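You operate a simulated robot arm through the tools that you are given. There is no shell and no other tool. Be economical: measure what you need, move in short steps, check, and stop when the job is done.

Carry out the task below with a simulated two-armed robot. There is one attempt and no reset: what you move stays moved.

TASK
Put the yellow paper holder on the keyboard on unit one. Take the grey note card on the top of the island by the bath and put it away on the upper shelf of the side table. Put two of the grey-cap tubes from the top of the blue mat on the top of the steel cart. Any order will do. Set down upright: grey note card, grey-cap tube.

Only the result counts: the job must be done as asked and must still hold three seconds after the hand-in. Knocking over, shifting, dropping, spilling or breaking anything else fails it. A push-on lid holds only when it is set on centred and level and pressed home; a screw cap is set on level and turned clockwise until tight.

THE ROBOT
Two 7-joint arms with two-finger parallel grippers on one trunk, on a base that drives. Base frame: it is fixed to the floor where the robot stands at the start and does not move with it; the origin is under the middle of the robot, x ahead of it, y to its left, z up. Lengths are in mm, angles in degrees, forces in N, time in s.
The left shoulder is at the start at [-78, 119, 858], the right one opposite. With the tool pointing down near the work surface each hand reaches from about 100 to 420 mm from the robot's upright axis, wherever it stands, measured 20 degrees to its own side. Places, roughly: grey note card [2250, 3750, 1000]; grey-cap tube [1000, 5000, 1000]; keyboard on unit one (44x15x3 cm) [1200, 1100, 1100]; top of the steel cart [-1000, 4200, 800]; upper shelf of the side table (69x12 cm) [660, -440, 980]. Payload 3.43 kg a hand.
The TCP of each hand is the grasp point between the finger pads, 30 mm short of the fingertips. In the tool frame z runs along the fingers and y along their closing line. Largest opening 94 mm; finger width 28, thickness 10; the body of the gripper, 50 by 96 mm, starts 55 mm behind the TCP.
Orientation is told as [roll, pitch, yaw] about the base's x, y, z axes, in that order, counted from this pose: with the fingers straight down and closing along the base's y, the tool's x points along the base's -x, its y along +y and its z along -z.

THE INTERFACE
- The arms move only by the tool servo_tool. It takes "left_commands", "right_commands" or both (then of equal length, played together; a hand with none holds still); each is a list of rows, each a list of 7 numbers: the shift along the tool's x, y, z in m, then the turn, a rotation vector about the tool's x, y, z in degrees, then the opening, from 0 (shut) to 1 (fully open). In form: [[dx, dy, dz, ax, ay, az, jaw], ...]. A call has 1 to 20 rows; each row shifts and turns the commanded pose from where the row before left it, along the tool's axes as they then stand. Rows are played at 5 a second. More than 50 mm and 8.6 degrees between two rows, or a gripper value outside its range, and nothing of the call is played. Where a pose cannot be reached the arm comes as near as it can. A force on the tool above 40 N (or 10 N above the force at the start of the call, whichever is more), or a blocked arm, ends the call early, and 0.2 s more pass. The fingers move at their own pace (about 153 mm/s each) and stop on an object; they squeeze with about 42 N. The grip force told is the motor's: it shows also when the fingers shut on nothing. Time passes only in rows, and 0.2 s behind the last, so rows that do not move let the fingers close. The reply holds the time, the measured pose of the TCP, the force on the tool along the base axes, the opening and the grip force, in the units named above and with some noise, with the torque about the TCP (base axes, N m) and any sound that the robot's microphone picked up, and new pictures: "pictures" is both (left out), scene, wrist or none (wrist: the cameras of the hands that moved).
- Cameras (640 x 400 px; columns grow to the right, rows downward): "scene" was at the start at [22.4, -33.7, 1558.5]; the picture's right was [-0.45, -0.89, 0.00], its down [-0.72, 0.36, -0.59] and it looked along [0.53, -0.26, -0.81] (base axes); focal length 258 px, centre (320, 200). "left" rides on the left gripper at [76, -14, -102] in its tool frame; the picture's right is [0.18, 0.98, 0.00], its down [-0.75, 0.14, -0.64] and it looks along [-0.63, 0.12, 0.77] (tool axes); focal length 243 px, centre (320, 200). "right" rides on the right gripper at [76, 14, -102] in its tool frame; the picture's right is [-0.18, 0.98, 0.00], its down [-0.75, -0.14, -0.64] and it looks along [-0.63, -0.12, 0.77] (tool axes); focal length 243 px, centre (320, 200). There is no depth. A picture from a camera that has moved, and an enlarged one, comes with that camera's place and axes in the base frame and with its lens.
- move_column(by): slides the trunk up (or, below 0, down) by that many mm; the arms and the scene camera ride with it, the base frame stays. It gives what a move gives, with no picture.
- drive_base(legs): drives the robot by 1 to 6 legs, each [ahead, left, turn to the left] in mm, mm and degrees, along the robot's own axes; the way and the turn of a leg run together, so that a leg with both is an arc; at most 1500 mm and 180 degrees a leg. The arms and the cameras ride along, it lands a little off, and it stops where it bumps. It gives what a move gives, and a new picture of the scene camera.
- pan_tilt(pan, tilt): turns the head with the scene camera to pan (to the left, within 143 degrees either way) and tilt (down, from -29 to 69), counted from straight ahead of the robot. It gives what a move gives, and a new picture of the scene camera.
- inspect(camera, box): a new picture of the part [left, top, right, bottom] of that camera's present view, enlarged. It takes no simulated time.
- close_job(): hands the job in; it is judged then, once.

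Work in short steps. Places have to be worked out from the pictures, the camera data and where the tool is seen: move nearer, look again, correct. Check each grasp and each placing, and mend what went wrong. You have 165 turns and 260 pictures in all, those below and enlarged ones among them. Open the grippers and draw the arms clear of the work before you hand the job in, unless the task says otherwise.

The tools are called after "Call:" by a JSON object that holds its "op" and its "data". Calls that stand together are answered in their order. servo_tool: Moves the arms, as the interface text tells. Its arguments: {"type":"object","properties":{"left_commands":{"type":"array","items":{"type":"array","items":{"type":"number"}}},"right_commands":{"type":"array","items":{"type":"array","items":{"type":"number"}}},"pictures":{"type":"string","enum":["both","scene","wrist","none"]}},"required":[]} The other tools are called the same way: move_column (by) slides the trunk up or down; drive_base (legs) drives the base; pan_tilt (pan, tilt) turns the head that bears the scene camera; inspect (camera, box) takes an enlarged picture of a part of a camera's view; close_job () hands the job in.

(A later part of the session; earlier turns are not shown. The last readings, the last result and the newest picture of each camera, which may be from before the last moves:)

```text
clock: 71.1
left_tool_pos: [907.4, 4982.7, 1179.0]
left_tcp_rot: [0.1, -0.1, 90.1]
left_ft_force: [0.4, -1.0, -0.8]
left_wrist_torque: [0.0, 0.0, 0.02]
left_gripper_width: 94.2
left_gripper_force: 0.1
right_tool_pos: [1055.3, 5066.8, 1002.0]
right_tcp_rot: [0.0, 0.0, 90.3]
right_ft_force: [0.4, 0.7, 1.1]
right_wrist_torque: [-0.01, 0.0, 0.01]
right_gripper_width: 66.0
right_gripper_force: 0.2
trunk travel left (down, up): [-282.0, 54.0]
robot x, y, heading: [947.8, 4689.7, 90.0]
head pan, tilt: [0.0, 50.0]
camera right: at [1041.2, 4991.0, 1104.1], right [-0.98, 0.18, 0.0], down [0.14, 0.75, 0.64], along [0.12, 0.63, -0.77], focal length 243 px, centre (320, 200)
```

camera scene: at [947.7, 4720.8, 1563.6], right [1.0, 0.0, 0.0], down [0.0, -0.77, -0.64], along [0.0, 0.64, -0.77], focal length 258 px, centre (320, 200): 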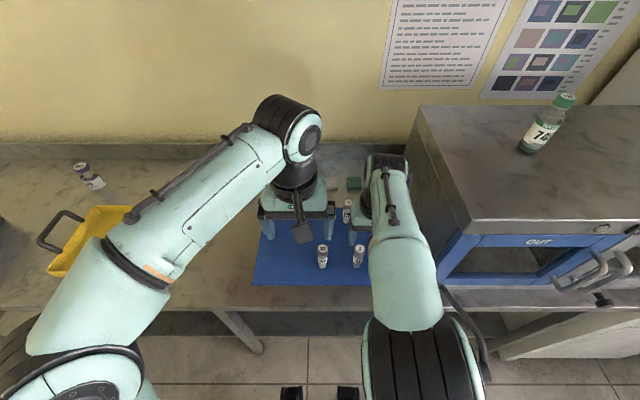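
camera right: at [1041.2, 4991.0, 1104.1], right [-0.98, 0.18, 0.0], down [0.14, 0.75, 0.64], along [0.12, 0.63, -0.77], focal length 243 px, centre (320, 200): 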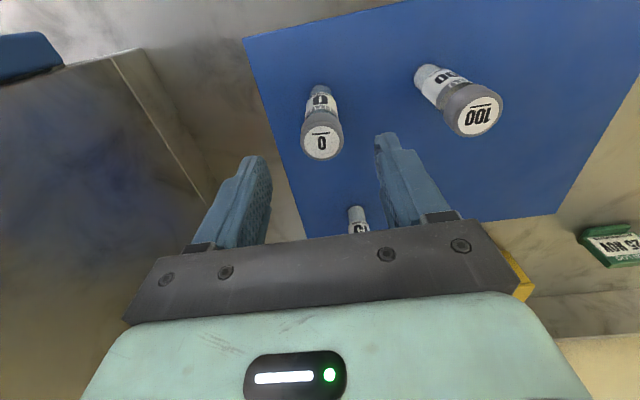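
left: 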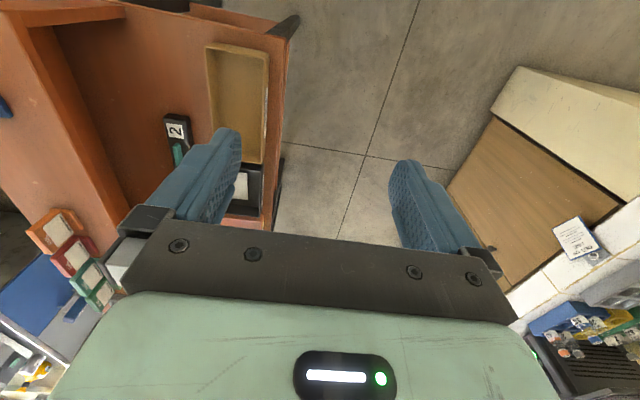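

Aligned. Descend to z≈930 and close on the tube.

Call:
{"op": "servo_tool", "data": {"right_commands": [[-0.001, 0, 0.035, 0, 0, 0, 0.7], [-0.001, 0, 0.035, 0, 0, 0, 0.7], [0, 0, 0, 0, 0, 0, 0.7], [0, 0, 0, 0, 0, 0, 0.1], [0, 0, 0, 0, 0, 0, 0.1], [0, 0, 0, 0, 0, 0, 0.1]], "pictures": "wrist"}}

```text
clock: 72.5
left_tool_pos: [908.3, 4982.8, 1179.5]
left_tcp_rot: [0.0, -0.1, 90.3]
left_ft_force: [-0.4, -0.1, 0.0]
left_wrist_torque: [0.02, 0.0, 0.0]
left_gripper_width: 93.9
left_gripper_force: 0.0
right_tool_pos: [1054.5, 5068.9, 932.6]
right_tcp_rot: [0.0, -0.1, 90.2]
right_ft_force: [-0.6, 0.3, -0.1]
right_wrist_torque: [0.0, 0.02, 0.02]
right_gripper_width: 28.7
right_gripper_force: 42.0
trunk travel left (down, up): [-282.0, 54.0]
robot x, y, heading: [946.2, 4688.7, 90.3]
head pan, tilt: [0.0, 50.0]
camera right: at [1040.6, 4993.0, 1034.2], right [-0.98, 0.18, 0.0], down [0.14, 0.75, 0.64], along [0.12, 0.63, -0.77], focal length 243 px, centre (320, 200)
```

right: 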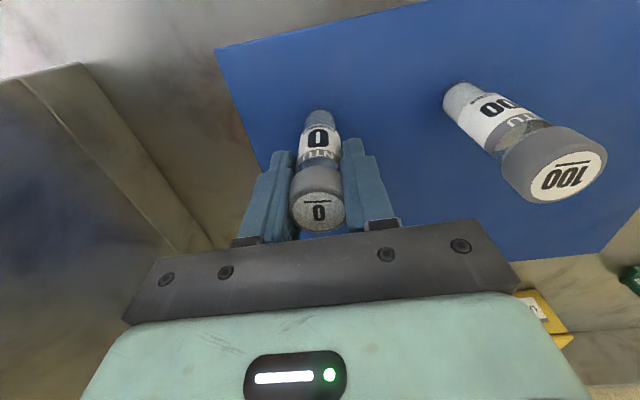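

Gripped (28.7 mm). Lift straight up, then draw back.

Call:
{"op": "servo_tool", "data": {"right_commands": [[0, 0, -0.04, 0, 0, 0, 0.1], [0, 0, -0.045, 0, 0, 0, 0.1], [0, 0, -0.045, 0, 0, 0, 0.1], [0.02, 0, -0.04, 0, 0, 0, 0.1], [0.04, -0.01, 0, 0, 0, 0, 0.1], [0.04, -0.01, 0, 0, 0, 0, 0.1], [0.04, -0.01, 0, 0, 0, 0, 0.1]], "pictures": "both"}}

```text
clock: 74.1
left_tool_pos: [908.3, 4981.8, 1179.7]
left_tcp_rot: [0.0, -0.3, 90.2]
left_ft_force: [-0.7, -0.7, 0.0]
left_wrist_torque: [0.01, 0.01, 0.04]
left_gripper_width: 93.9
left_gripper_force: 0.0
right_tool_pos: [1086.3, 4927.3, 1100.8]
right_tcp_rot: [0.1, -0.1, 90.1]
right_ft_force: [0.2, 0.6, -0.6]
right_wrist_torque: [0.02, 0.04, 0.0]
right_gripper_width: 28.7
right_gripper_force: 41.9
trunk travel left (down, up): [-282.0, 54.0]
robot x, y, heading: [947.8, 4681.9, 90.2]
head pan, tilt: [0.0, 50.0]
camera scene: at [948.2, 4719.5, 1563.6], right [1.0, 0.0, 0.0], down [0.0, -0.77, -0.64], along [0.0, 0.64, -0.77], focal length 258 px, centre (320, 200)
camera right: at [1070.8, 4852.2, 1203.7], right [-0.98, 0.18, 0.0], down [0.14, 0.75, 0.64], along [0.12, 0.63, -0.77], focal length 243 px, centre (320, 200)
```

scene: 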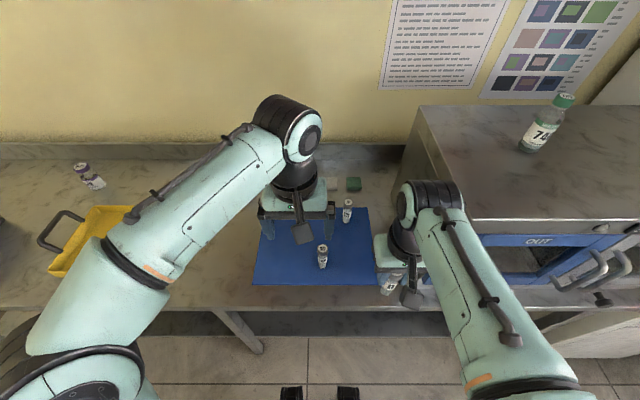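
right: 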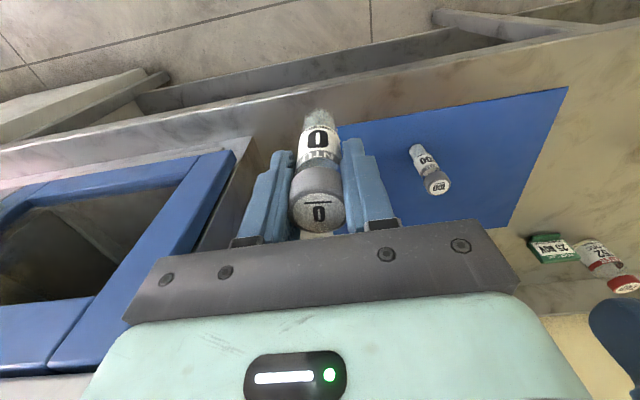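

Left hand now: move above tube "100" at (955,5068).

Call:
{"op": "servo_tool", "data": {"left_commands": [[-0.0172, -0.0093, 0.02, 0, 0, 0, 0.7], [-0.0172, -0.0093, 0.04, 0, 0, 0, 0.7], [-0.0172, -0.0093, 0.04, 0, 0, 0, 0.7], [-0.0172, -0.0093, 0.04, 0, 0, 0, 0.7], [-0.0172, -0.0093, 0.038, 0, 0, 0, 0.7], [0, 0, 0, 0, 0, 0, 0.7]], "pictures": "both"}}

```text
clock: 75.5
left_tool_pos: [954.7, 5068.6, 1002.2]
left_tcp_rot: [0.0, -0.1, 90.2]
left_ft_force: [-0.7, -0.1, 0.3]
left_wrist_torque: [0.0, 0.01, 0.0]
left_gripper_width: 65.7
left_gripper_force: 0.0
right_tool_pos: [1083.8, 4929.2, 1102.8]
right_tcp_rot: [0.0, -0.1, 90.2]
right_ft_force: [-0.6, -0.4, 0.0]
right_wrist_torque: [-0.01, 0.0, 0.0]
right_gripper_width: 28.6
right_gripper_force: 42.2
trunk travel left (down, up): [-282.0, 54.0]
robot x, y, heading: [944.9, 4690.6, 90.3]
head pan, tilt: [0.0, 50.0]
camera scene: at [947.4, 4720.5, 1563.6], right [1.0, 0.0, 0.0], down [0.0, -0.77, -0.64], along [0.0, 0.64, -0.77], focal length 258 px, centre (320, 200)
camera left: at [969.3, 4992.9, 1103.1], right [-0.98, -0.19, 0.0], down [-0.14, 0.75, 0.64], along [-0.12, 0.63, -0.77], focal length 243 px, centre (320, 200)
```

scene: 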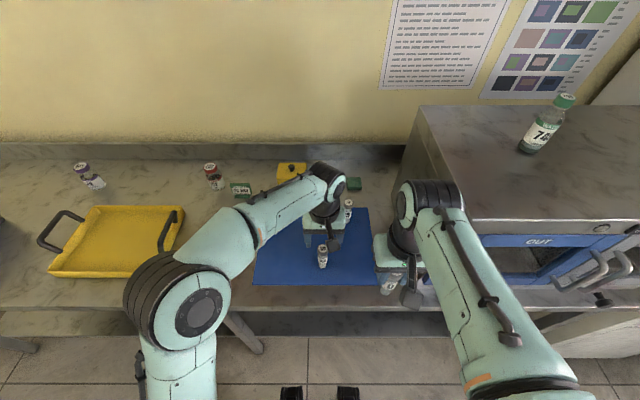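
left: 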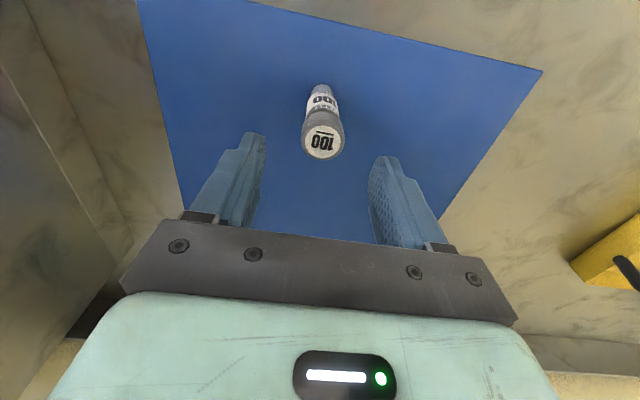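

Aligned. Descend, close, check.

Call:
{"op": "servo_tool", "data": {"left_commands": [[0, 0, 0.035, 0, 0, 0, 0.7], [-0.001, 0, 0.035, 0, 0, 0, 0.7], [0, 0, 0, 0, 0, 0, 0.7], [0, 0, 0, 0, 0, 0, 0.1], [0, 0, 0, 0, 0, 0, 0.1], [0, 0, 0, 0, 0, 0, 0.1], [0, 0, -0.03, 0, 0, 0, 0.1], [0, 0, -0.045, 0, 0, 0, 0.1], [0, 0, -0.045, 0, 0, 0, 0.1], [0, 0, -0.045, 0, 0, 0, 0.1], [0.04, 0, 0, 0, 0, 0, 0.1], [0.04, 0.02, 0, 0, 0, 0, 0.1], [0.04, 0.02, 0, 0, 0, 0, 0.1]], "pictures": "both"}}

```text
clock: 78.3
left_tool_pos: [915.0, 4949.5, 1096.4]
left_tcp_rot: [0.0, -0.1, 90.3]
left_ft_force: [0.0, -0.5, -1.1]
left_wrist_torque: [0.03, -0.02, 0.02]
left_gripper_width: 30.1
left_gripper_force: 42.3
right_tool_pos: [1083.8, 4928.5, 1102.8]
right_tcp_rot: [-0.1, -0.1, 90.2]
right_ft_force: [-0.5, 1.3, -1.2]
right_wrist_torque: [0.02, -0.06, 0.0]
right_gripper_width: 28.8
right_gripper_force: 41.5
trunk travel left (down, up): [-282.0, 54.0]
robot x, y, heading: [945.8, 4691.2, 90.0]
head pan, tilt: [0.0, 50.0]
camera scene: at [947.0, 4719.7, 1563.6], right [1.0, 0.0, 0.0], down [0.0, -0.77, -0.64], along [0.0, 0.64, -0.77], focal length 258 px, centre (320, 200)
camera left: at [929.2, 4873.0, 1198.8], right [-0.98, -0.19, 0.0], down [-0.14, 0.75, 0.64], along [-0.12, 0.63, -0.76], focal length 243 px, centre (320, 200)
```

scene: 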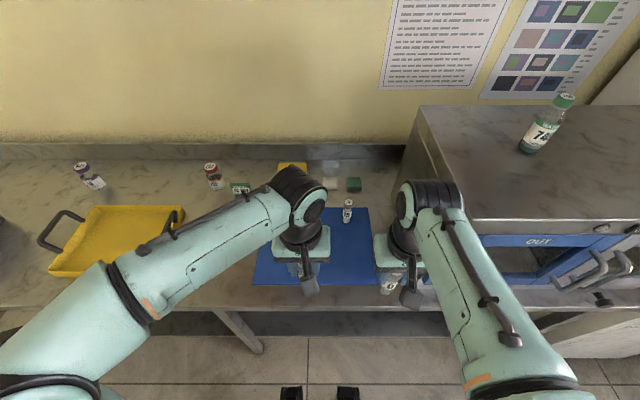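
left: 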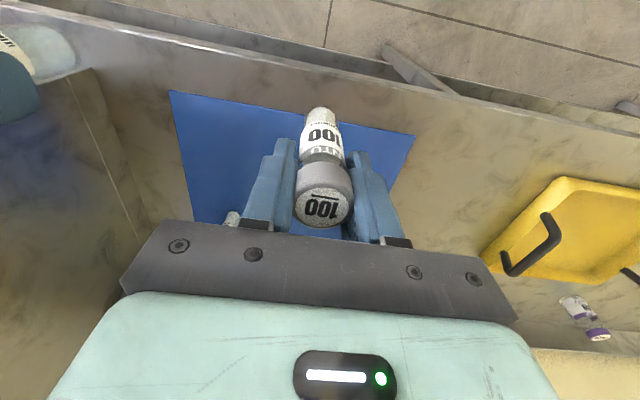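

Both tubes held. Back off, strafe left, and turn to face the steel cart.

Call:
{"op": "drive_base", "data": {"legs": [[-290, 0, 0], [0, 1000, 0], [0, 0, 90]]}}

Call:
{"op": "pan_tilt", "data": {"pan": 0, "tilt": 35}}

```text
clock: 93.0
left_tool_pos: [-331.0, 4355.5, 1096.7]
left_tcp_rot: [0.0, -0.1, -179.5]
left_ft_force: [0.4, -0.5, -0.5]
left_wrist_torque: [0.01, 0.01, -0.02]
left_gripper_width: 28.5
left_gripper_force: 42.2
right_tool_pos: [-312.4, 4524.5, 1103.2]
right_tcp_rot: [0.0, -0.2, -179.4]
right_ft_force: [0.2, 0.4, -0.3]
right_wrist_torque: [-0.02, 0.02, -0.02]
right_gripper_width: 28.7
right_gripper_force: 42.0
trunk travel left (down, up): [-282.0, 54.0]
robot x, y, heading: [-71.6, 4383.3, -179.6]
head pan, tilt: [0.0, 50.0]
camera scene: at [-102.2, 4387.7, 1563.6], right [-0.01, 1.0, 0.0], down [0.77, 0.01, -0.64], along [-0.64, -0.01, -0.77], focal length 258 px, centre (320, 200)
```

scene: 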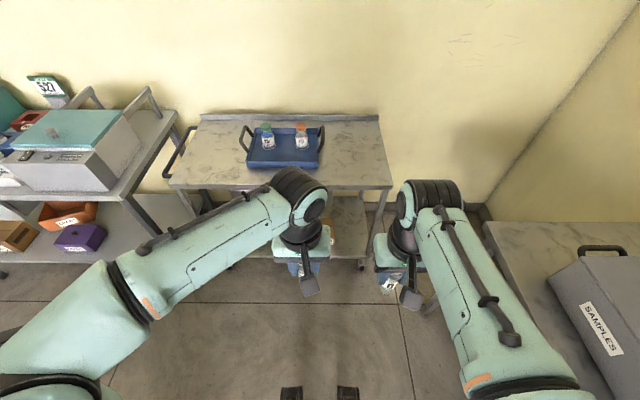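

```text
clock: 93.7
left_tool_pos: [-332.2, 4355.6, 1097.6]
left_tcp_rot: [-0.1, -0.1, -179.5]
left_ft_force: [0.1, 0.2, -0.2]
left_wrist_torque: [0.0, 0.01, 0.0]
left_gripper_width: 28.3
left_gripper_force: 42.3
right_tool_pos: [-311.7, 4524.6, 1103.2]
right_tcp_rot: [0.0, -0.2, -179.4]
right_ft_force: [0.2, -0.2, -0.3]
right_wrist_torque: [-0.02, -0.01, 0.02]
right_gripper_width: 28.5
right_gripper_force: 41.8
trunk travel left (down, up): [-282.0, 54.0]
robot x, y, heading: [-69.7, 4388.8, -179.5]
head pan, tilt: [0.0, 35.0]
camera scene: at [-113.3, 4387.6, 1585.3], right [-0.01, 1.0, 0.0], down [0.57, 0.0, -0.82], along [-0.82, -0.01, -0.57], focal length 258 px, centre (320, 200)
```

scene: 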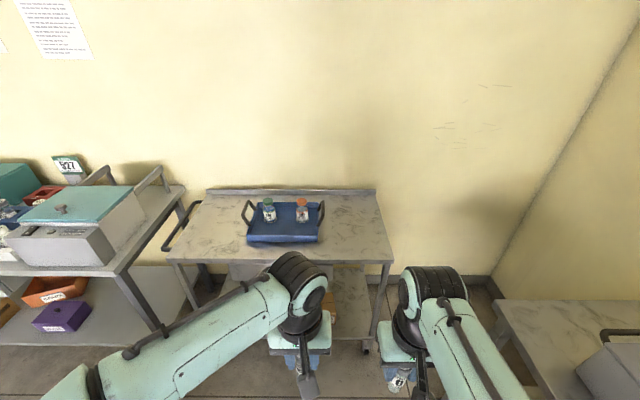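

The cart's free area is right of the blue tray. I'll stand at about (-480,4480) to place both tubes there.

Call:
{"op": "drive_base", "data": {"legs": [[300, -95, -0.5]]}}

Call:
{"op": "inspect", "data": {"camera": "left", "box": [0, 0, 640, 400]}}

Call:
{"op": "inspect", "data": {"camera": "right", "box": [0, 0, 640, 400]}}

```text
clock: 95.8
left_tool_pos: [-633.1, 4451.4, 1095.8]
left_tcp_rot: [0.0, -0.1, 180.0]
left_ft_force: [0.6, -0.2, 0.0]
left_wrist_torque: [-0.03, -0.01, 0.01]
left_gripper_width: 28.8
left_gripper_force: 42.4
right_tool_pos: [-612.1, 4620.6, 1101.8]
right_tcp_rot: [0.0, 0.0, 180.0]
right_ft_force: [0.1, -0.5, -0.5]
right_wrist_torque: [0.03, 0.0, 0.01]
right_gripper_width: 28.6
right_gripper_force: 41.8
trunk travel left (down, up): [-282.0, 54.0]
robot x, y, heading: [-371.7, 4479.3, 179.7]
head pan, tilt: [0.0, 35.0]
camera scene: at [-414.8, 4481.2, 1585.3], right [0.0, 1.0, 0.0], down [0.57, 0.0, -0.82], along [-0.82, 0.0, -0.57], focal length 258 px, centre (320, 200)
```

scene: 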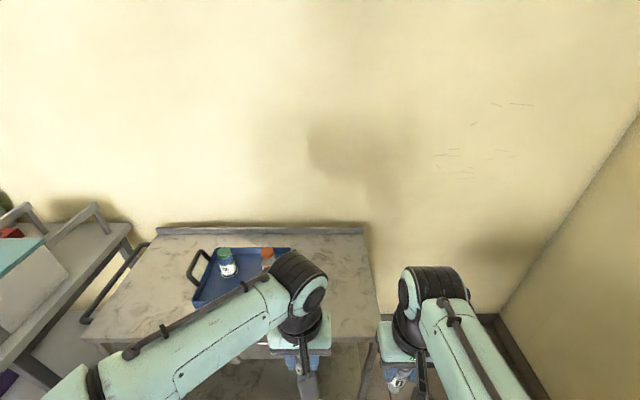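

```text
1.00 times, centred on (320, 200) of left (not enlarged: the box is as wide or as high as the picture)
camera zoom: at [-556.7, 4466.7, 1198.7], right [0.18, -0.98, 0.0], down [-0.75, -0.14, 0.64], along [-0.63, -0.12, -0.77], focal length 243 px, centre (320, 200)
```

zoom: 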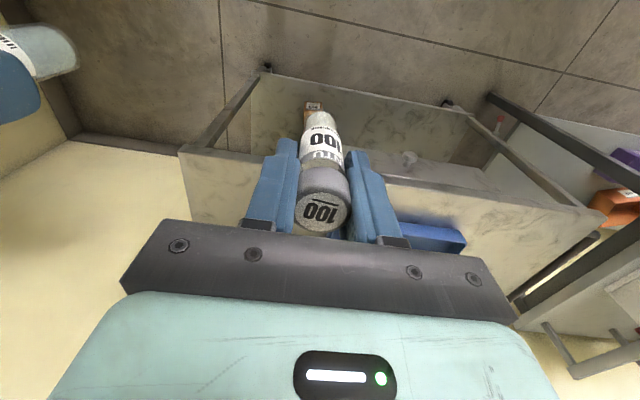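

```text
1.00 times, centred on (320, 200) of right (not enlarged: the box is as wide or as high as the picture)
camera zoom: at [-535.6, 4606.4, 1203.9], right [-0.18, -0.98, 0.0], down [-0.75, 0.14, 0.64], along [-0.63, 0.12, -0.77], focal length 243 px, centre (320, 200)
```

zoom: 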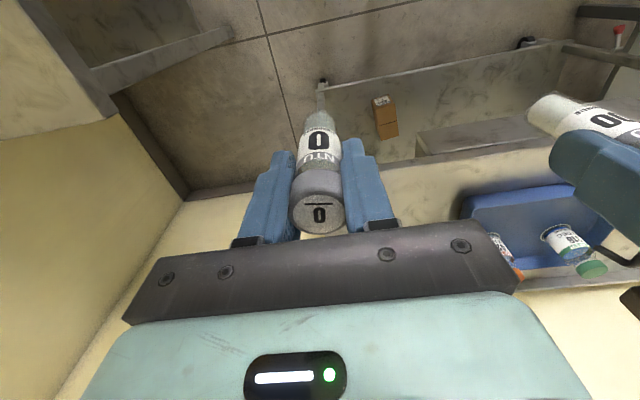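

Cart top seems ~830–865 high, right end at y≈4645. Drive ahead 110 mm, then view from the hands.

Call:
{"op": "drive_base", "data": {"legs": [[110, 0, 0]]}}

Call:
{"op": "servo_tool", "data": {"left_commands": [[-0.035, 0, 0.0, 0, 0, 0, 0.1], [-0.035, 0, 0, 0, 0, 0, 0.1], [-0.035, 0, 0, 0, 0, 0, 0.1], [-0.02, 0.0, 0, 0, 0, 0, 0.1]], "right_commands": [[-0.04, 0.01, 0, 0, 0, 0, 0.1], [-0.04, 0.01, 0, 0, 0, 0, 0.1], [-0.04, 0.01, 0, 0, 0, 0, 0.1], [-0.028, 0.01, 0, 0, 0, 0, 0.1]], "pictures": "both"}}

```text
clock: 97.0
left_tool_pos: [-740.3, 4452.2, 1097.5]
left_tcp_rot: [0.0, -0.1, 180.1]
left_ft_force: [0.3, -0.4, -0.4]
left_wrist_torque: [0.06, 0.0, 0.03]
left_gripper_width: 28.1
left_gripper_force: 41.9
right_tool_pos: [-719.7, 4619.9, 1102.2]
right_tcp_rot: [-0.1, -0.1, -179.9]
right_ft_force: [-0.4, 0.3, -1.2]
right_wrist_torque: [-0.03, 0.0, -0.01]
right_gripper_width: 28.5
right_gripper_force: 41.7
trunk travel left (down, up): [-282.0, 54.0]
robot x, y, heading: [-483.6, 4478.5, 180.0]
head pan, tilt: [0.0, 35.0]
camera scene: at [-523.3, 4481.3, 1585.2], right [0.0, 1.0, 0.0], down [0.57, 0.0, -0.82], along [-0.82, 0.0, -0.57], focal length 258 px, centre (320, 200)
```

scene: 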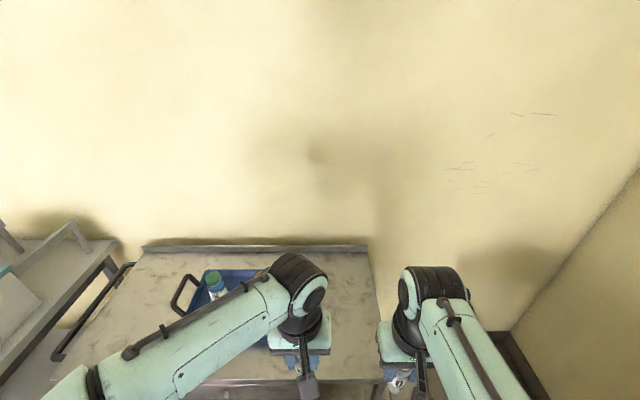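

```text
clock: 98.0
left_tool_pos: [-867.3, 4452.1, 1097.4]
left_tcp_rot: [0.0, -0.1, -180.0]
left_ft_force: [-0.1, 1.0, -1.4]
left_wrist_torque: [-0.03, 0.0, -0.02]
left_gripper_width: 28.7
left_gripper_force: 41.8
right_tool_pos: [-869.4, 4579.5, 1102.8]
right_tcp_rot: [0.0, -0.2, -179.9]
right_ft_force: [-0.5, 0.4, -0.4]
right_wrist_torque: [-0.01, -0.01, 0.0]
right_gripper_width: 28.5
right_gripper_force: 42.0
trunk travel left (down, up): [-282.0, 54.0]
robot x, y, heading: [-481.5, 4483.6, 180.1]
head pan, tilt: [0.0, 35.0]
camera scene: at [-524.4, 4481.3, 1585.3], right [0.0, 1.0, 0.0], down [0.57, 0.0, -0.82], along [-0.82, 0.0, -0.57], focal length 258 px, centre (320, 200)
camera right: at [-792.7, 4565.5, 1204.1], right [-0.18, -0.98, 0.0], down [-0.75, 0.14, 0.64], along [-0.63, 0.12, -0.77], focal length 243 px, centre (320, 200)
camera left: at [-790.8, 4467.2, 1199.3], right [0.18, -0.98, 0.0], down [-0.75, -0.14, 0.64], along [-0.63, -0.12, -0.77], focal length 243 px, centre (320, 200)
```

scene: 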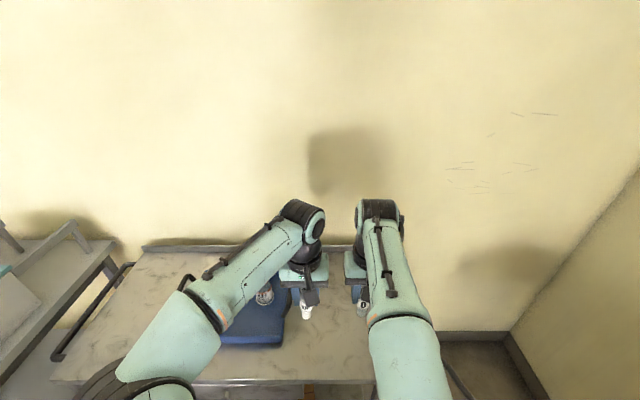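
right: 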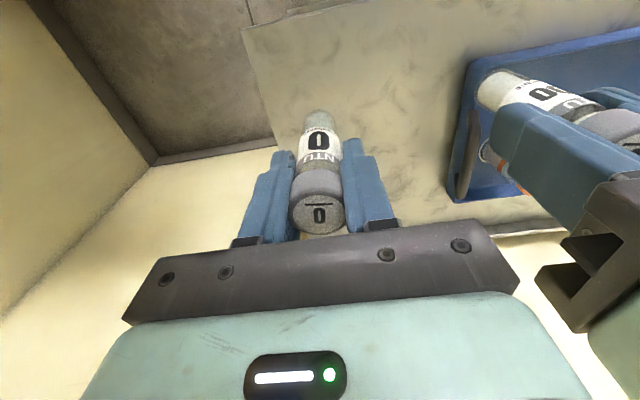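
left: 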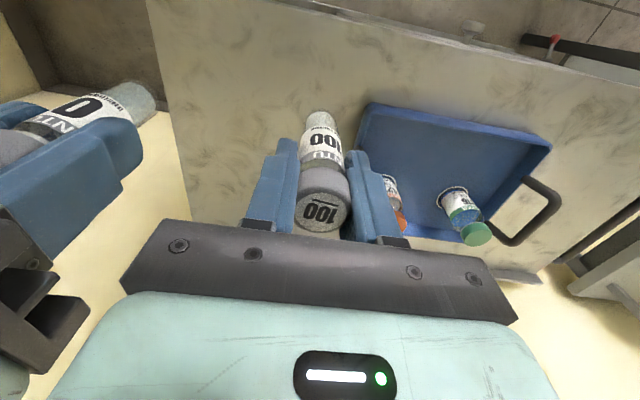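

Triangulated cart top ≈ 810, corner (-805,4673). Place right tube at y≈4600 and left at y≈4490; first lower to ~25 mm above.

Call:
{"op": "servo_tool", "data": {"left_commands": [[0, -0.013, 0.02, 0, 0, 0, 0.1], [0, -0.013, 0.045, 0, 0, 0, 0.1], [0, -0.012, 0.045, 0, 0, 0, 0.1], [0, 0, 0.045, 0, 0, 0, 0.1], [0, 0, 0.03, 0, 0, 0, 0.1], [0, 0, 0, 0, 0, 0, 0.1]], "right_commands": [[0, -0.02, 0.02, 0, 0, 0, 0.1], [0, 0, 0.045, 0, 0, 0, 0.1], [0, 0, 0.045, 0, 0, 0, 0.1], [0, 0, 0.045, 0, 0, 0, 0.1], [0, 0, 0.035, 0, 0, 0, 0.1], [0, 0, 0, 0, 0, 0, 0.1]], "pictures": "both"}}

```text
clock: 99.4
left_tool_pos: [-866.1, 4491.9, 910.0]
left_tcp_rot: [0.0, -0.2, 180.0]
left_ft_force: [-0.4, -0.6, -0.6]
left_wrist_torque: [-0.02, -0.01, -0.01]
left_gripper_width: 28.8
left_gripper_force: 42.4
right_tool_pos: [-869.6, 4599.6, 913.0]
right_tcp_rot: [-0.1, -0.1, -180.0]
right_ft_force: [0.6, -0.2, -0.4]
right_wrist_torque: [0.02, 0.03, 0.04]
right_gripper_width: 28.4
right_gripper_force: 41.7
trunk travel left (down, up): [-282.0, 54.0]
robot x, y, heading: [-479.8, 4483.3, 179.9]
head pan, tilt: [0.0, 35.0]
camera scene: at [-522.7, 4481.3, 1585.3], right [0.0, 1.0, 0.0], down [0.57, 0.0, -0.82], along [-0.82, 0.0, -0.57], focal length 258 px, centre (320, 200)
camera right: at [-793.5, 4585.3, 1014.1], right [-0.18, -0.98, 0.0], down [-0.75, 0.14, 0.64], along [-0.63, 0.12, -0.77], focal length 243 px, centre (320, 200)
camera left: at [-789.8, 4507.3, 1012.2], right [0.18, -0.98, 0.0], down [-0.75, -0.14, 0.64], along [-0.63, -0.12, -0.77], focal length 243 px, centre (320, 200)
```

scene: 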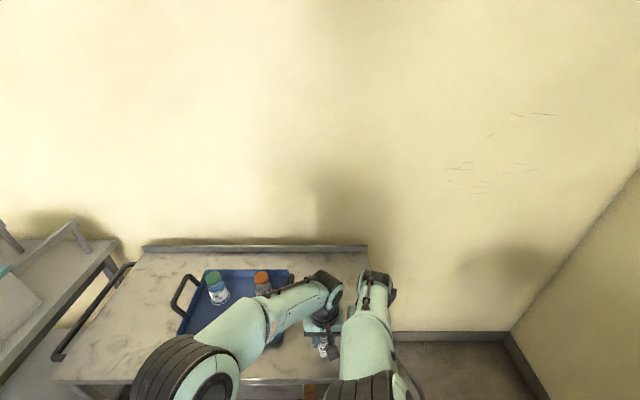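
right: 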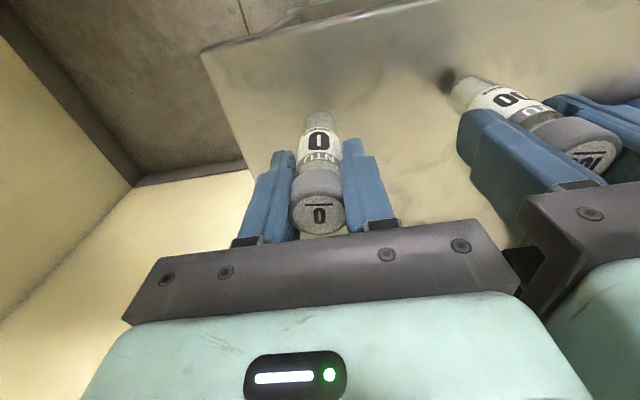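
left: 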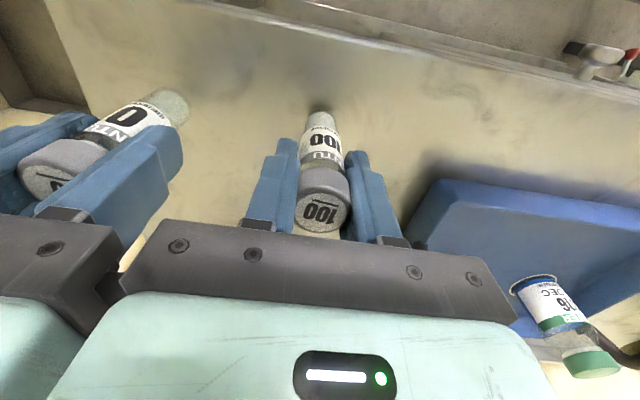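

The tube bottoms are near the surface. Lower in small steps and watch force.

Call:
{"op": "servo_tool", "data": {"left_commands": [[0, 0, 0.003, 0, 0, 0, 0.1], [0, 0, 0.003, 0, 0, 0, 0.1], [0, 0, 0.003, 0, 0, 0, 0.1], [0, 0, 0, 0, 0, 0, 0.1]], "right_commands": [[0, 0, 0.003, 0, 0, 0, 0.1], [0, 0, 0.003, 0, 0, 0, 0.1], [0, 0, 0.003, 0, 0, 0, 0.1], [0, 0, 0, 0, 0, 0, 0.1]], "pictures": "wrist"}}

```text
clock: 100.4
left_tool_pos: [-866.3, 4490.0, 903.4]
left_tcp_rot: [0.1, -0.1, 179.9]
left_ft_force: [0.4, -0.1, -0.2]
left_wrist_torque: [-0.03, -0.01, 0.01]
left_gripper_width: 28.7
left_gripper_force: 42.4
right_tool_pos: [-869.1, 4600.5, 905.1]
right_tcp_rot: [0.0, -0.1, -180.0]
right_ft_force: [-0.1, 0.2, 0.6]
right_wrist_torque: [-0.01, 0.0, 0.01]
right_gripper_width: 28.5
right_gripper_force: 41.7
trunk travel left (down, up): [-282.0, 54.0]
robot x, y, heading: [-481.1, 4479.4, 179.7]
head pan, tilt: [0.0, 35.0]
camera right: at [-793.2, 4586.2, 1005.9], right [-0.18, -0.98, 0.0], down [-0.75, 0.14, 0.64], along [-0.63, 0.12, -0.77], focal length 243 px, centre (320, 200)
camera left: at [-789.6, 4505.7, 1005.1], right [0.18, -0.98, 0.0], down [-0.75, -0.14, 0.64], along [-0.63, -0.12, -0.77], focal length 243 px, centre (320, 200)
```

right: 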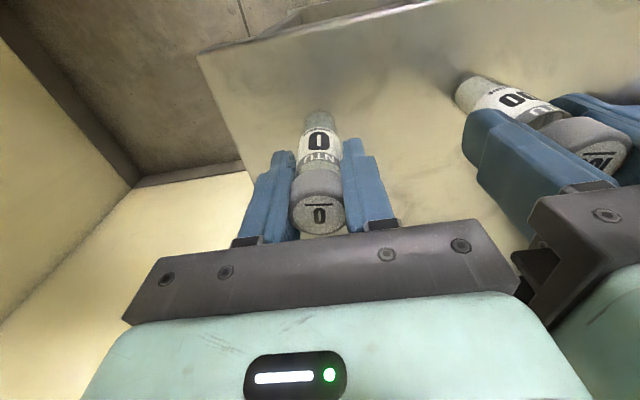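
left: 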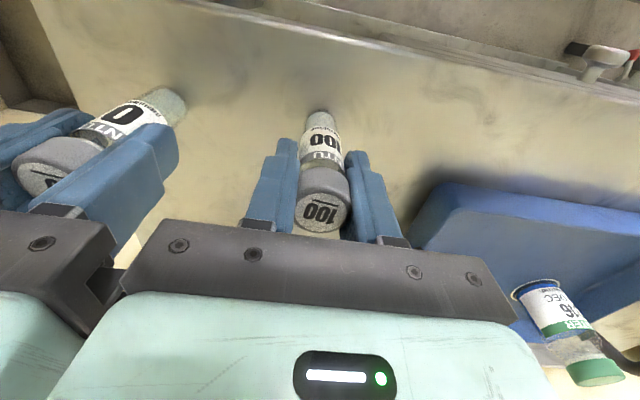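

Not in contact yet. Continue down in 2 mm steps.

Call:
{"op": "servo_tool", "data": {"left_commands": [[0, 0, 0.002, 0, 0, 0, 0.1], [0, 0, 0.002, 0, 0, 0, 0.1], [0, 0, 0.002, 0, 0, 0, 0.1], [0, 0, 0, 0, 0, 0, 0.1]], "right_commands": [[0, 0, 0.002, 0, 0, 0, 0.1], [0, 0, 0.002, 0, 0, 0, 0.1], [0, 0, 0.002, 0, 0, 0, 0.1], [0, 0, 0, 0, 0, 0, 0.1]], "pictures": "none"}}

Call:
{"op": "servo_tool", "data": {"left_commands": [[0, 0, 0.002, 0, 0, 0, 0.1], [0, 0, 0.002, 0, 0, 0, 0.1], [0, 0, 0, 0, 0, 0, 0.1]], "right_commands": [[0, 0, 0.002, 0, 0, 0, 0.1], [0, 0, 0.002, 0, 0, 0, 0.1], [0, 0, 0, 0, 0, 0, 0.1]], "pictures": "wrist"}}

```text
clock: 101.4
left_tool_pos: [-866.6, 4490.0, 898.0]
left_tcp_rot: [-0.1, -0.3, 180.1]
left_ft_force: [0.3, -0.9, 9.5]
left_wrist_torque: [-0.09, -0.1, -0.01]
left_gripper_width: 28.5
left_gripper_force: 41.7
right_tool_pos: [-868.9, 4600.9, 898.3]
right_tcp_rot: [0.1, -0.1, -180.0]
right_ft_force: [-0.2, -0.6, 0.2]
right_wrist_torque: [-0.02, 0.01, -0.03]
right_gripper_width: 28.4
right_gripper_force: 41.6
trunk travel left (down, up): [-282.0, 54.0]
robot x, y, heading: [-481.3, 4479.3, 180.1]
head pan, tilt: [0.0, 35.0]
```

```text
clock: 102.3
left_tool_pos: [-866.5, 4491.1, 897.7]
left_tcp_rot: [-0.4, -0.8, -179.9]
left_ft_force: [2.4, -2.2, 12.0]
left_wrist_torque: [-0.16, -0.25, -0.06]
left_gripper_width: 28.4
left_gripper_force: 42.0
right_tool_pos: [-867.5, 4598.5, 898.6]
right_tcp_rot: [0.0, -0.5, 179.9]
right_ft_force: [5.1, 1.0, 20.3]
right_wrist_torque: [0.09, -0.48, 0.01]
right_gripper_width: 28.4
right_gripper_force: 41.8
trunk travel left (down, up): [-282.0, 54.0]
robot x, y, heading: [-479.5, 4480.7, 179.8]
head pan, tilt: [0.0, 35.0]
stopped in row 3 (left hand): the force on the tool passed its limit at 40 N (the readings are from after the stop); the commanded pose is now the measured one
camera right: at [-791.0, 4585.8, 998.4], right [-0.18, -0.98, 0.0], down [-0.75, 0.14, 0.65], along [-0.64, 0.12, -0.76], focal length 243 px, centre (320, 200)
camera left: at [-788.7, 4505.5, 999.2], right [0.18, -0.98, -0.01], down [-0.75, -0.15, 0.65], along [-0.64, -0.11, -0.76], focal length 243 px, centre (320, 200)
```

right: 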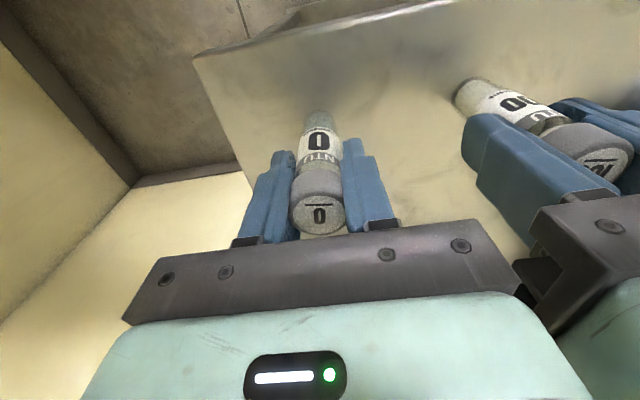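
left: 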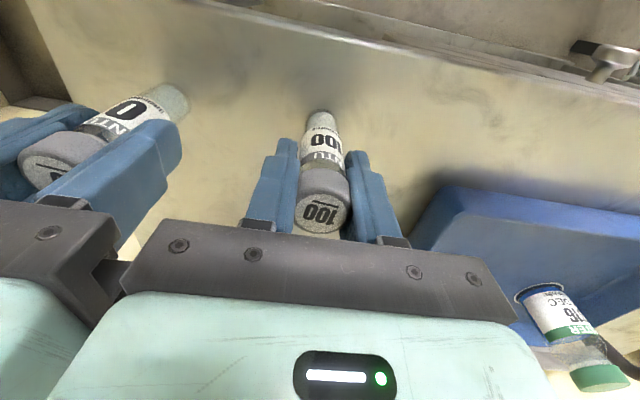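

Both tubes are in contact. Relieve slightly, open, and rise.

Call:
{"op": "servo_tool", "data": {"left_commands": [[0, 0, -0.0005, 0, 0, 0, 0.1], [0, 0, 0, 0, 0, 0, 0.25], [0, 0, 0, 0, 0, 0, 0.5], [0, 0, 0, 0, 0, 0, 0.55], [0, 0, 0, 0, 0, 0, 0.55], [0, 0, -0.03, 0, 0, 0, 0.55], [0, 0, -0.045, 0, 0, 0, 0.55], [0, 0, -0.045, 0, 0, 0, 0.55], [0, 0, -0.045, 0, 0, 0, 0.55], [0, 0, -0.045, 0, 0, 0, 0.55]], "right_commands": [[0, 0, -0.0008, 0, 0, 0, 0.1], [0, 0, 0, 0, 0, 0, 0.25], [0, 0, 0, 0, 0, 0, 0.5], [0, 0, 0, 0, 0, 0, 0.55], [0, 0, 0, 0, 0, 0, 0.55], [0, 0, -0.03, 0, 0, 0, 0.55], [0, 0, -0.045, 0, 0, 0, 0.55], [0, 0, -0.045, 0, 0, 0, 0.55], [0, 0, -0.045, 0, 0, 0, 0.55], [0, 0, -0.045, 0, 0, 0, 0.55]], "pictures": "both"}}

```text
clock: 104.5
left_tool_pos: [-866.2, 4489.4, 1105.7]
left_tcp_rot: [-0.2, -0.5, 180.0]
left_ft_force: [-0.3, 0.1, -0.5]
left_wrist_torque: [-0.01, 0.01, 0.02]
left_gripper_width: 51.6
left_gripper_force: 0.1
right_tool_pos: [-867.4, 4602.1, 1106.3]
right_tcp_rot: [0.0, -0.3, -180.0]
right_ft_force: [0.8, -0.1, 0.3]
right_wrist_torque: [0.0, 0.02, -0.01]
right_gripper_width: 51.7
right_gripper_force: 0.0
trunk travel left (down, up): [-282.0, 54.0]
robot x, y, heading: [-480.8, 4480.7, 179.6]
head pan, tilt: [0.0, 35.0]
camera scene: at [-522.6, 4481.4, 1585.3], right [0.0, 1.0, 0.0], down [0.57, 0.0, -0.82], along [-0.82, 0.0, -0.57], focal length 258 px, centre (320, 200)
camera right: at [-789.7, 4587.6, 1207.4], right [-0.18, -0.98, 0.0], down [-0.75, 0.14, 0.65], along [-0.64, 0.12, -0.76], focal length 243 px, centre (320, 200)
camera left: at [-789.5, 4502.9, 1206.7], right [0.18, -0.98, -0.01], down [-0.75, -0.14, 0.65], along [-0.64, -0.11, -0.76], focal length 243 px, centre (320, 200)
```

scene: 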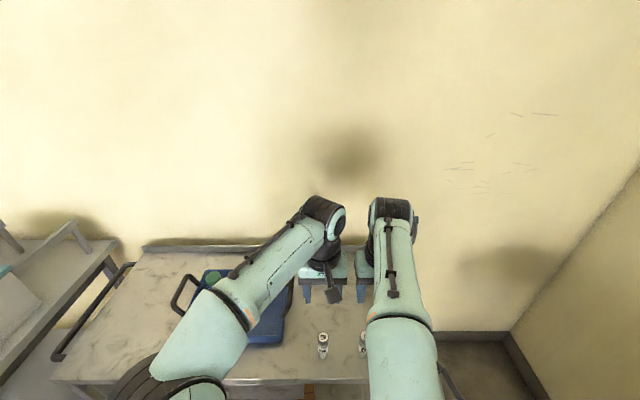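
right: 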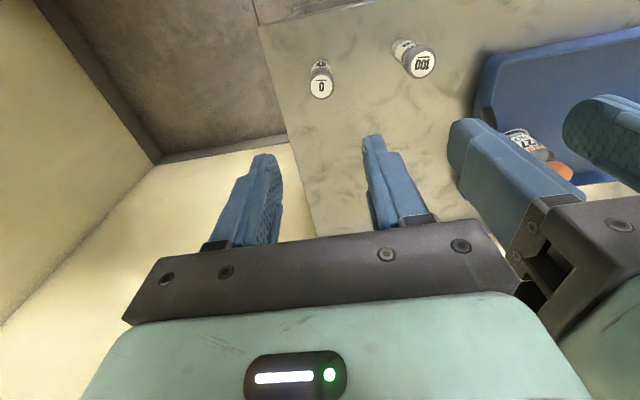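
left: 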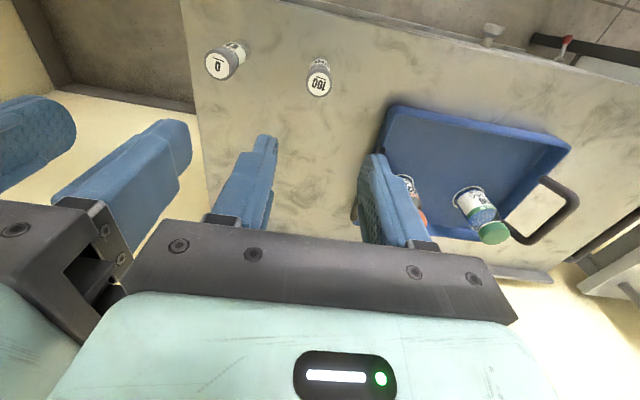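

Both tubes stand upright on the cart. Retract the hands, then drive round to the aisle behind the island.

Call:
{"op": "servo_tool", "data": {"left_commands": [[0.04, 0, -0.01, 0, 0, 0, 0.6], [0.04, 0, -0.02, 0, 0, 0, 0.6], [0.04, 0.01, -0.02, 0, 0, 0, 0.6], [0.02, 0.01, 0, 0, 0, 0, 0.6]], "right_commands": [[0.04, 0, -0.01, 0, 0, 0, 0.6], [0.04, 0, -0.02, 0, 0, 0, 0.6], [0.04, -0.01, -0.02, 0, 0, 0, 0.6], [0.02, -0.01, 0, 0, 0, 0, 0.6]], "pictures": "none"}}

Call:
{"op": "drive_base", "data": {"legs": [[-350, 90, 0], [0, 0, 180], [1500, 0, 0]]}}

Call:
{"op": "pan_tilt", "data": {"pan": -45, "tilt": 30}}

```text
clock: 105.5
left_tool_pos: [-725.7, 4470.1, 1155.9]
left_tcp_rot: [-0.3, -0.5, 179.9]
left_ft_force: [-0.4, 1.2, -0.3]
left_wrist_torque: [-0.02, 0.03, -0.02]
left_gripper_width: 56.6
left_gripper_force: 0.1
right_tool_pos: [-728.8, 4623.8, 1153.9]
right_tcp_rot: [0.0, -0.2, 180.0]
right_ft_force: [0.5, -0.8, 0.0]
right_wrist_torque: [-0.03, 0.01, 0.02]
right_gripper_width: 56.5
right_gripper_force: 0.0
trunk travel left (down, up): [-282.0, 54.0]
robot x, y, heading: [-482.2, 4483.0, 180.0]
head pan, tilt: [0.0, 35.0]
```

```text
clock: 122.3
left_tool_pos: [1620.6, 4408.7, 1155.5]
left_tcp_rot: [-0.3, -0.5, -0.8]
left_ft_force: [0.1, 0.3, 0.6]
left_wrist_torque: [0.0, -0.01, -0.03]
left_gripper_width: 56.5
left_gripper_force: 0.1
right_tool_pos: [1619.9, 4255.2, 1155.2]
right_tcp_rot: [0.0, -0.4, -0.8]
right_ft_force: [0.1, -0.2, 0.9]
right_wrist_torque: [0.02, 0.02, 0.0]
right_gripper_width: 56.5
right_gripper_force: 0.0
trunk travel left (down, up): [-282.0, 54.0]
robot x, y, heading: [1371.7, 4399.4, -1.0]
head pan, tilt: [0.0, 35.0]
camera scene: at [1419.0, 4398.1, 1585.3], right [-0.01, -1.0, 0.0], down [-0.57, 0.01, -0.82], along [0.82, -0.01, -0.57], focal length 258 px, centre (320, 200)
```

scene: 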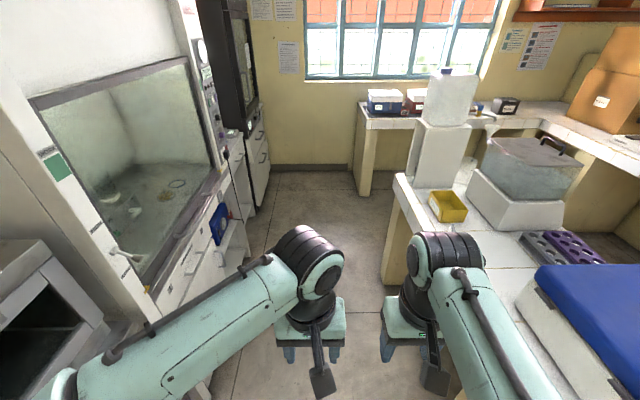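

```text
clock: 123.4
left_tool_pos: [1620.0, 4409.3, 1156.3]
left_tcp_rot: [-0.3, -0.5, -0.7]
left_ft_force: [0.3, 0.1, -0.1]
left_wrist_torque: [-0.03, 0.02, -0.01]
left_gripper_width: 56.2
left_gripper_force: 0.1
right_tool_pos: [1621.1, 4255.9, 1154.9]
right_tcp_rot: [0.0, -0.4, -0.8]
right_ft_force: [-0.1, 0.6, 0.2]
right_wrist_torque: [0.01, -0.02, 0.01]
right_gripper_width: 56.4
right_gripper_force: 0.1
trunk travel left (down, up): [-282.0, 54.0]
robot x, y, heading: [1370.3, 4396.3, -0.8]
head pan, tilt: [-45.0, 30.0]
camera scene: at [1394.0, 4334.6, 1593.1], right [-0.72, -0.7, 0.0], down [-0.35, 0.36, -0.87], along [0.6, -0.62, -0.5], focal length 258 px, centre (320, 200)
```

scene: 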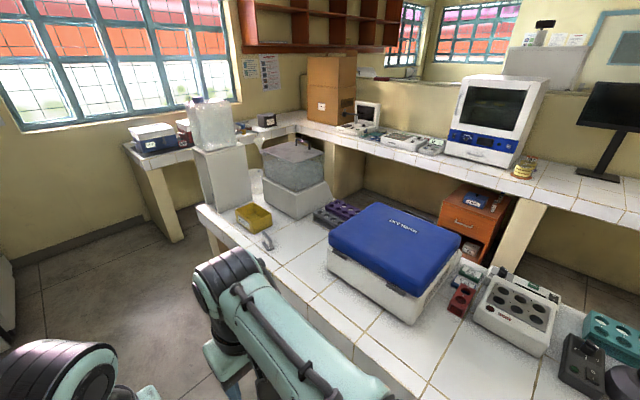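

Zoom on the area near the yellow bin and bath to find the card.

Call:
{"op": "inspect", "data": {"camera": "scene", "box": [200, 160, 360, 260]}}

```text
4.00 times, centred on (280, 210) of scene
camera zoom: at [1394.0, 4334.6, 1593.1], right [-0.72, -0.7, 0.0], down [-0.35, 0.36, -0.87], along [0.6, -0.62, -0.5], focal length 1034 px, centre (480, 160)
```

zoom: 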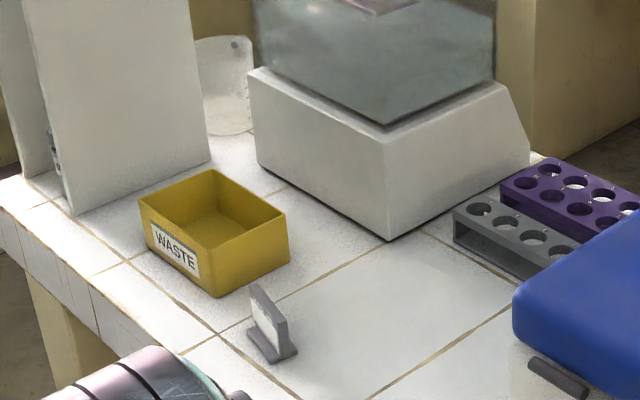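

The grey card is near (2080,3915). Drive alongside it and turn to face the island.

Call:
{"op": "drive_base", "data": {"legs": [[700, 0, 0], [0, 0, -89]]}}

Call:
{"op": "pan_tilt", "data": {"pan": 0, "tilt": 50}}

Call:
{"op": "inspect", "data": {"camera": "right", "box": [0, 0, 640, 400]}}

Call:
{"op": "inspect", "data": {"camera": "left", "box": [0, 0, 640, 400]}}

```text
clock: 131.1
left_tool_pos: [2097.7, 4142.3, 1155.3]
left_tcp_rot: [-0.3, -0.5, -90.2]
left_ft_force: [0.6, 0.1, 0.6]
left_wrist_torque: [-0.01, -0.04, -0.03]
left_gripper_width: 56.6
left_gripper_force: 0.0
right_tool_pos: [1943.4, 4139.7, 1154.4]
right_tcp_rot: [0.0, -0.4, -90.1]
right_ft_force: [-0.8, -0.1, 0.3]
right_wrist_torque: [0.03, -0.01, 0.03]
right_gripper_width: 56.5
right_gripper_force: 0.0
trunk travel left (down, up): [-282.0, 54.0]
robot x, y, heading: [2087.9, 4389.5, -90.0]
head pan, tilt: [-45.0, 30.0]
camera scene: at [2023.4, 4368.6, 1593.1], right [-0.7, 0.71, 0.0], down [0.35, 0.35, -0.87], along [-0.61, -0.61, -0.5], focal length 258 px, centre (320, 200)
```

scene: 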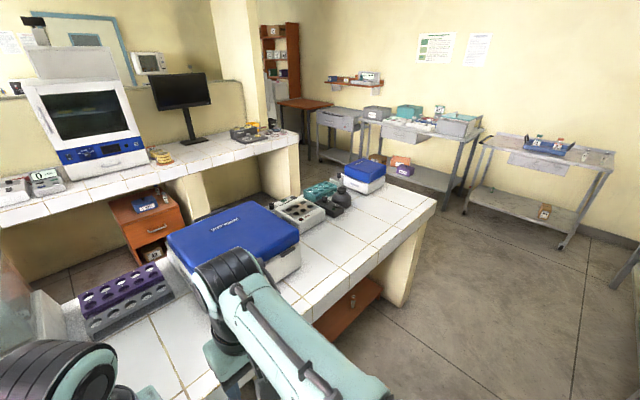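

```text
clock: 132.2
left_tool_pos: [2099.8, 4142.6, 1155.4]
left_tcp_rot: [-0.3, -0.4, -90.1]
left_ft_force: [0.5, -0.2, 0.4]
left_wrist_torque: [0.02, 0.01, -0.02]
left_gripper_width: 56.5
left_gripper_force: 0.1
right_tool_pos: [1943.4, 4141.6, 1155.4]
right_tcp_rot: [0.0, -0.4, -90.1]
right_ft_force: [0.6, 0.6, -0.6]
right_wrist_torque: [0.0, 0.0, 0.01]
right_gripper_width: 56.6
right_gripper_force: 0.1
trunk travel left (down, up): [-282.0, 54.0]
robot x, y, heading: [2085.7, 4390.1, -90.2]
head pan, tilt: [0.0, 50.0]
camera scene: at [2087.2, 4355.2, 1563.6], right [-1.0, 0.0, 0.0], down [0.0, 0.77, -0.64], along [0.0, -0.64, -0.77], focal length 258 px, centre (320, 200)
```

scene: 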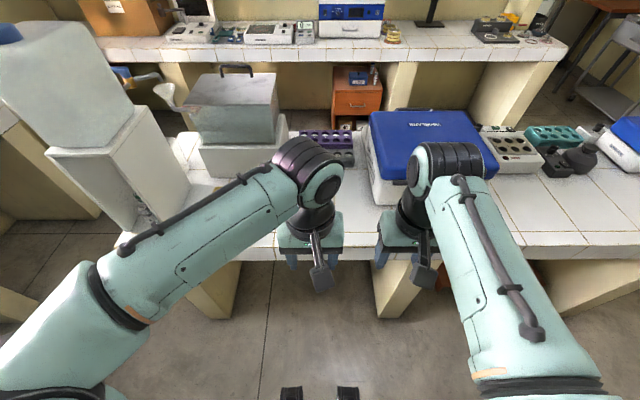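

```text
1.00 times, centred on (320, 200) of right (not enlarged: the box is as wide or as high as the picture)
camera zoom: at [1959.0, 4218.1, 1256.0], right [0.98, -0.19, 0.0], down [-0.14, -0.75, 0.65], along [-0.12, -0.64, -0.76], focal length 243 px, centre (320, 200)
```

zoom: 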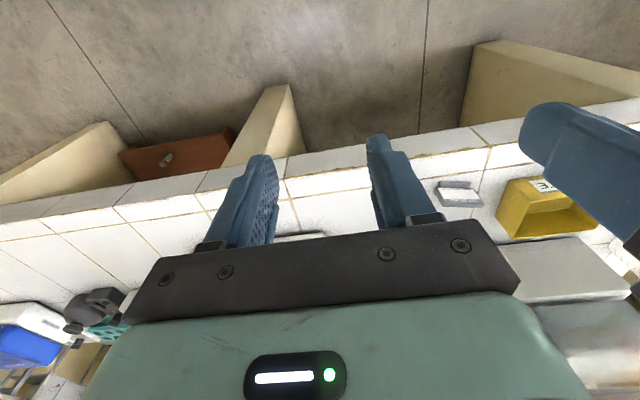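

```text
1.00 times, centred on (320, 200) of left (not enlarged: the box is as wide or as high as the picture)
camera zoom: at [2084.5, 4220.5, 1257.4], right [0.98, 0.18, -0.01], down [0.14, -0.75, 0.65], along [0.11, -0.64, -0.76], focal length 243 px, centre (320, 200)
```

zoom: 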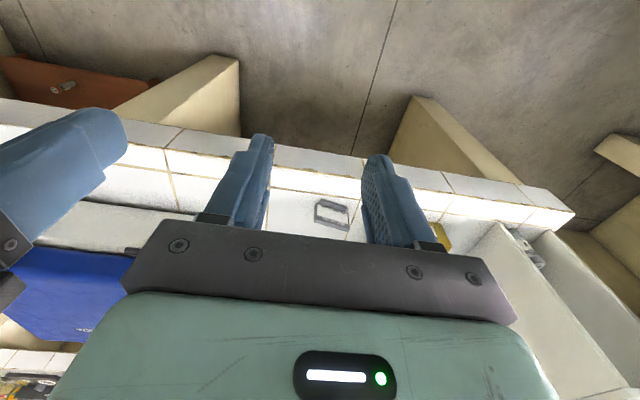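

Card at ≈(2167,3878,889). Zoom in for its orientation.

Call:
{"op": "inspect", "data": {"camera": "left", "box": [290, 180, 386, 240]}}

Call:
{"op": "inspect", "data": {"camera": "right", "box": [411, 160, 507, 220]}}

```text
6.67 times, centred on (338, 210) of left
camera zoom: at [2084.5, 4220.5, 1257.4], right [0.98, 0.18, -0.01], down [0.14, -0.75, 0.65], along [0.11, -0.64, -0.76], focal length 1618 px, centre (200, 133)
```

zoom: 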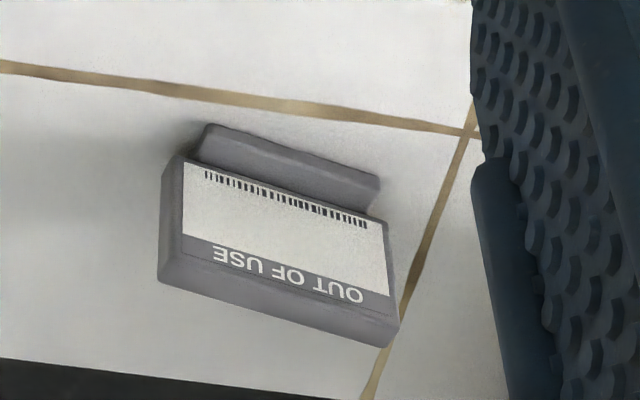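

```text
6.67 times, centred on (459, 190) of right
camera zoom: at [1959.0, 4218.1, 1256.0], right [0.98, -0.19, 0.0], down [-0.14, -0.75, 0.65], along [-0.12, -0.64, -0.76], focal length 1618 px, centre (-607, 267)
```

zoom: 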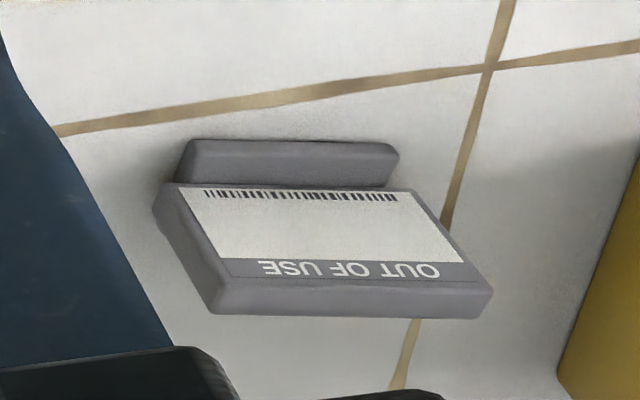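

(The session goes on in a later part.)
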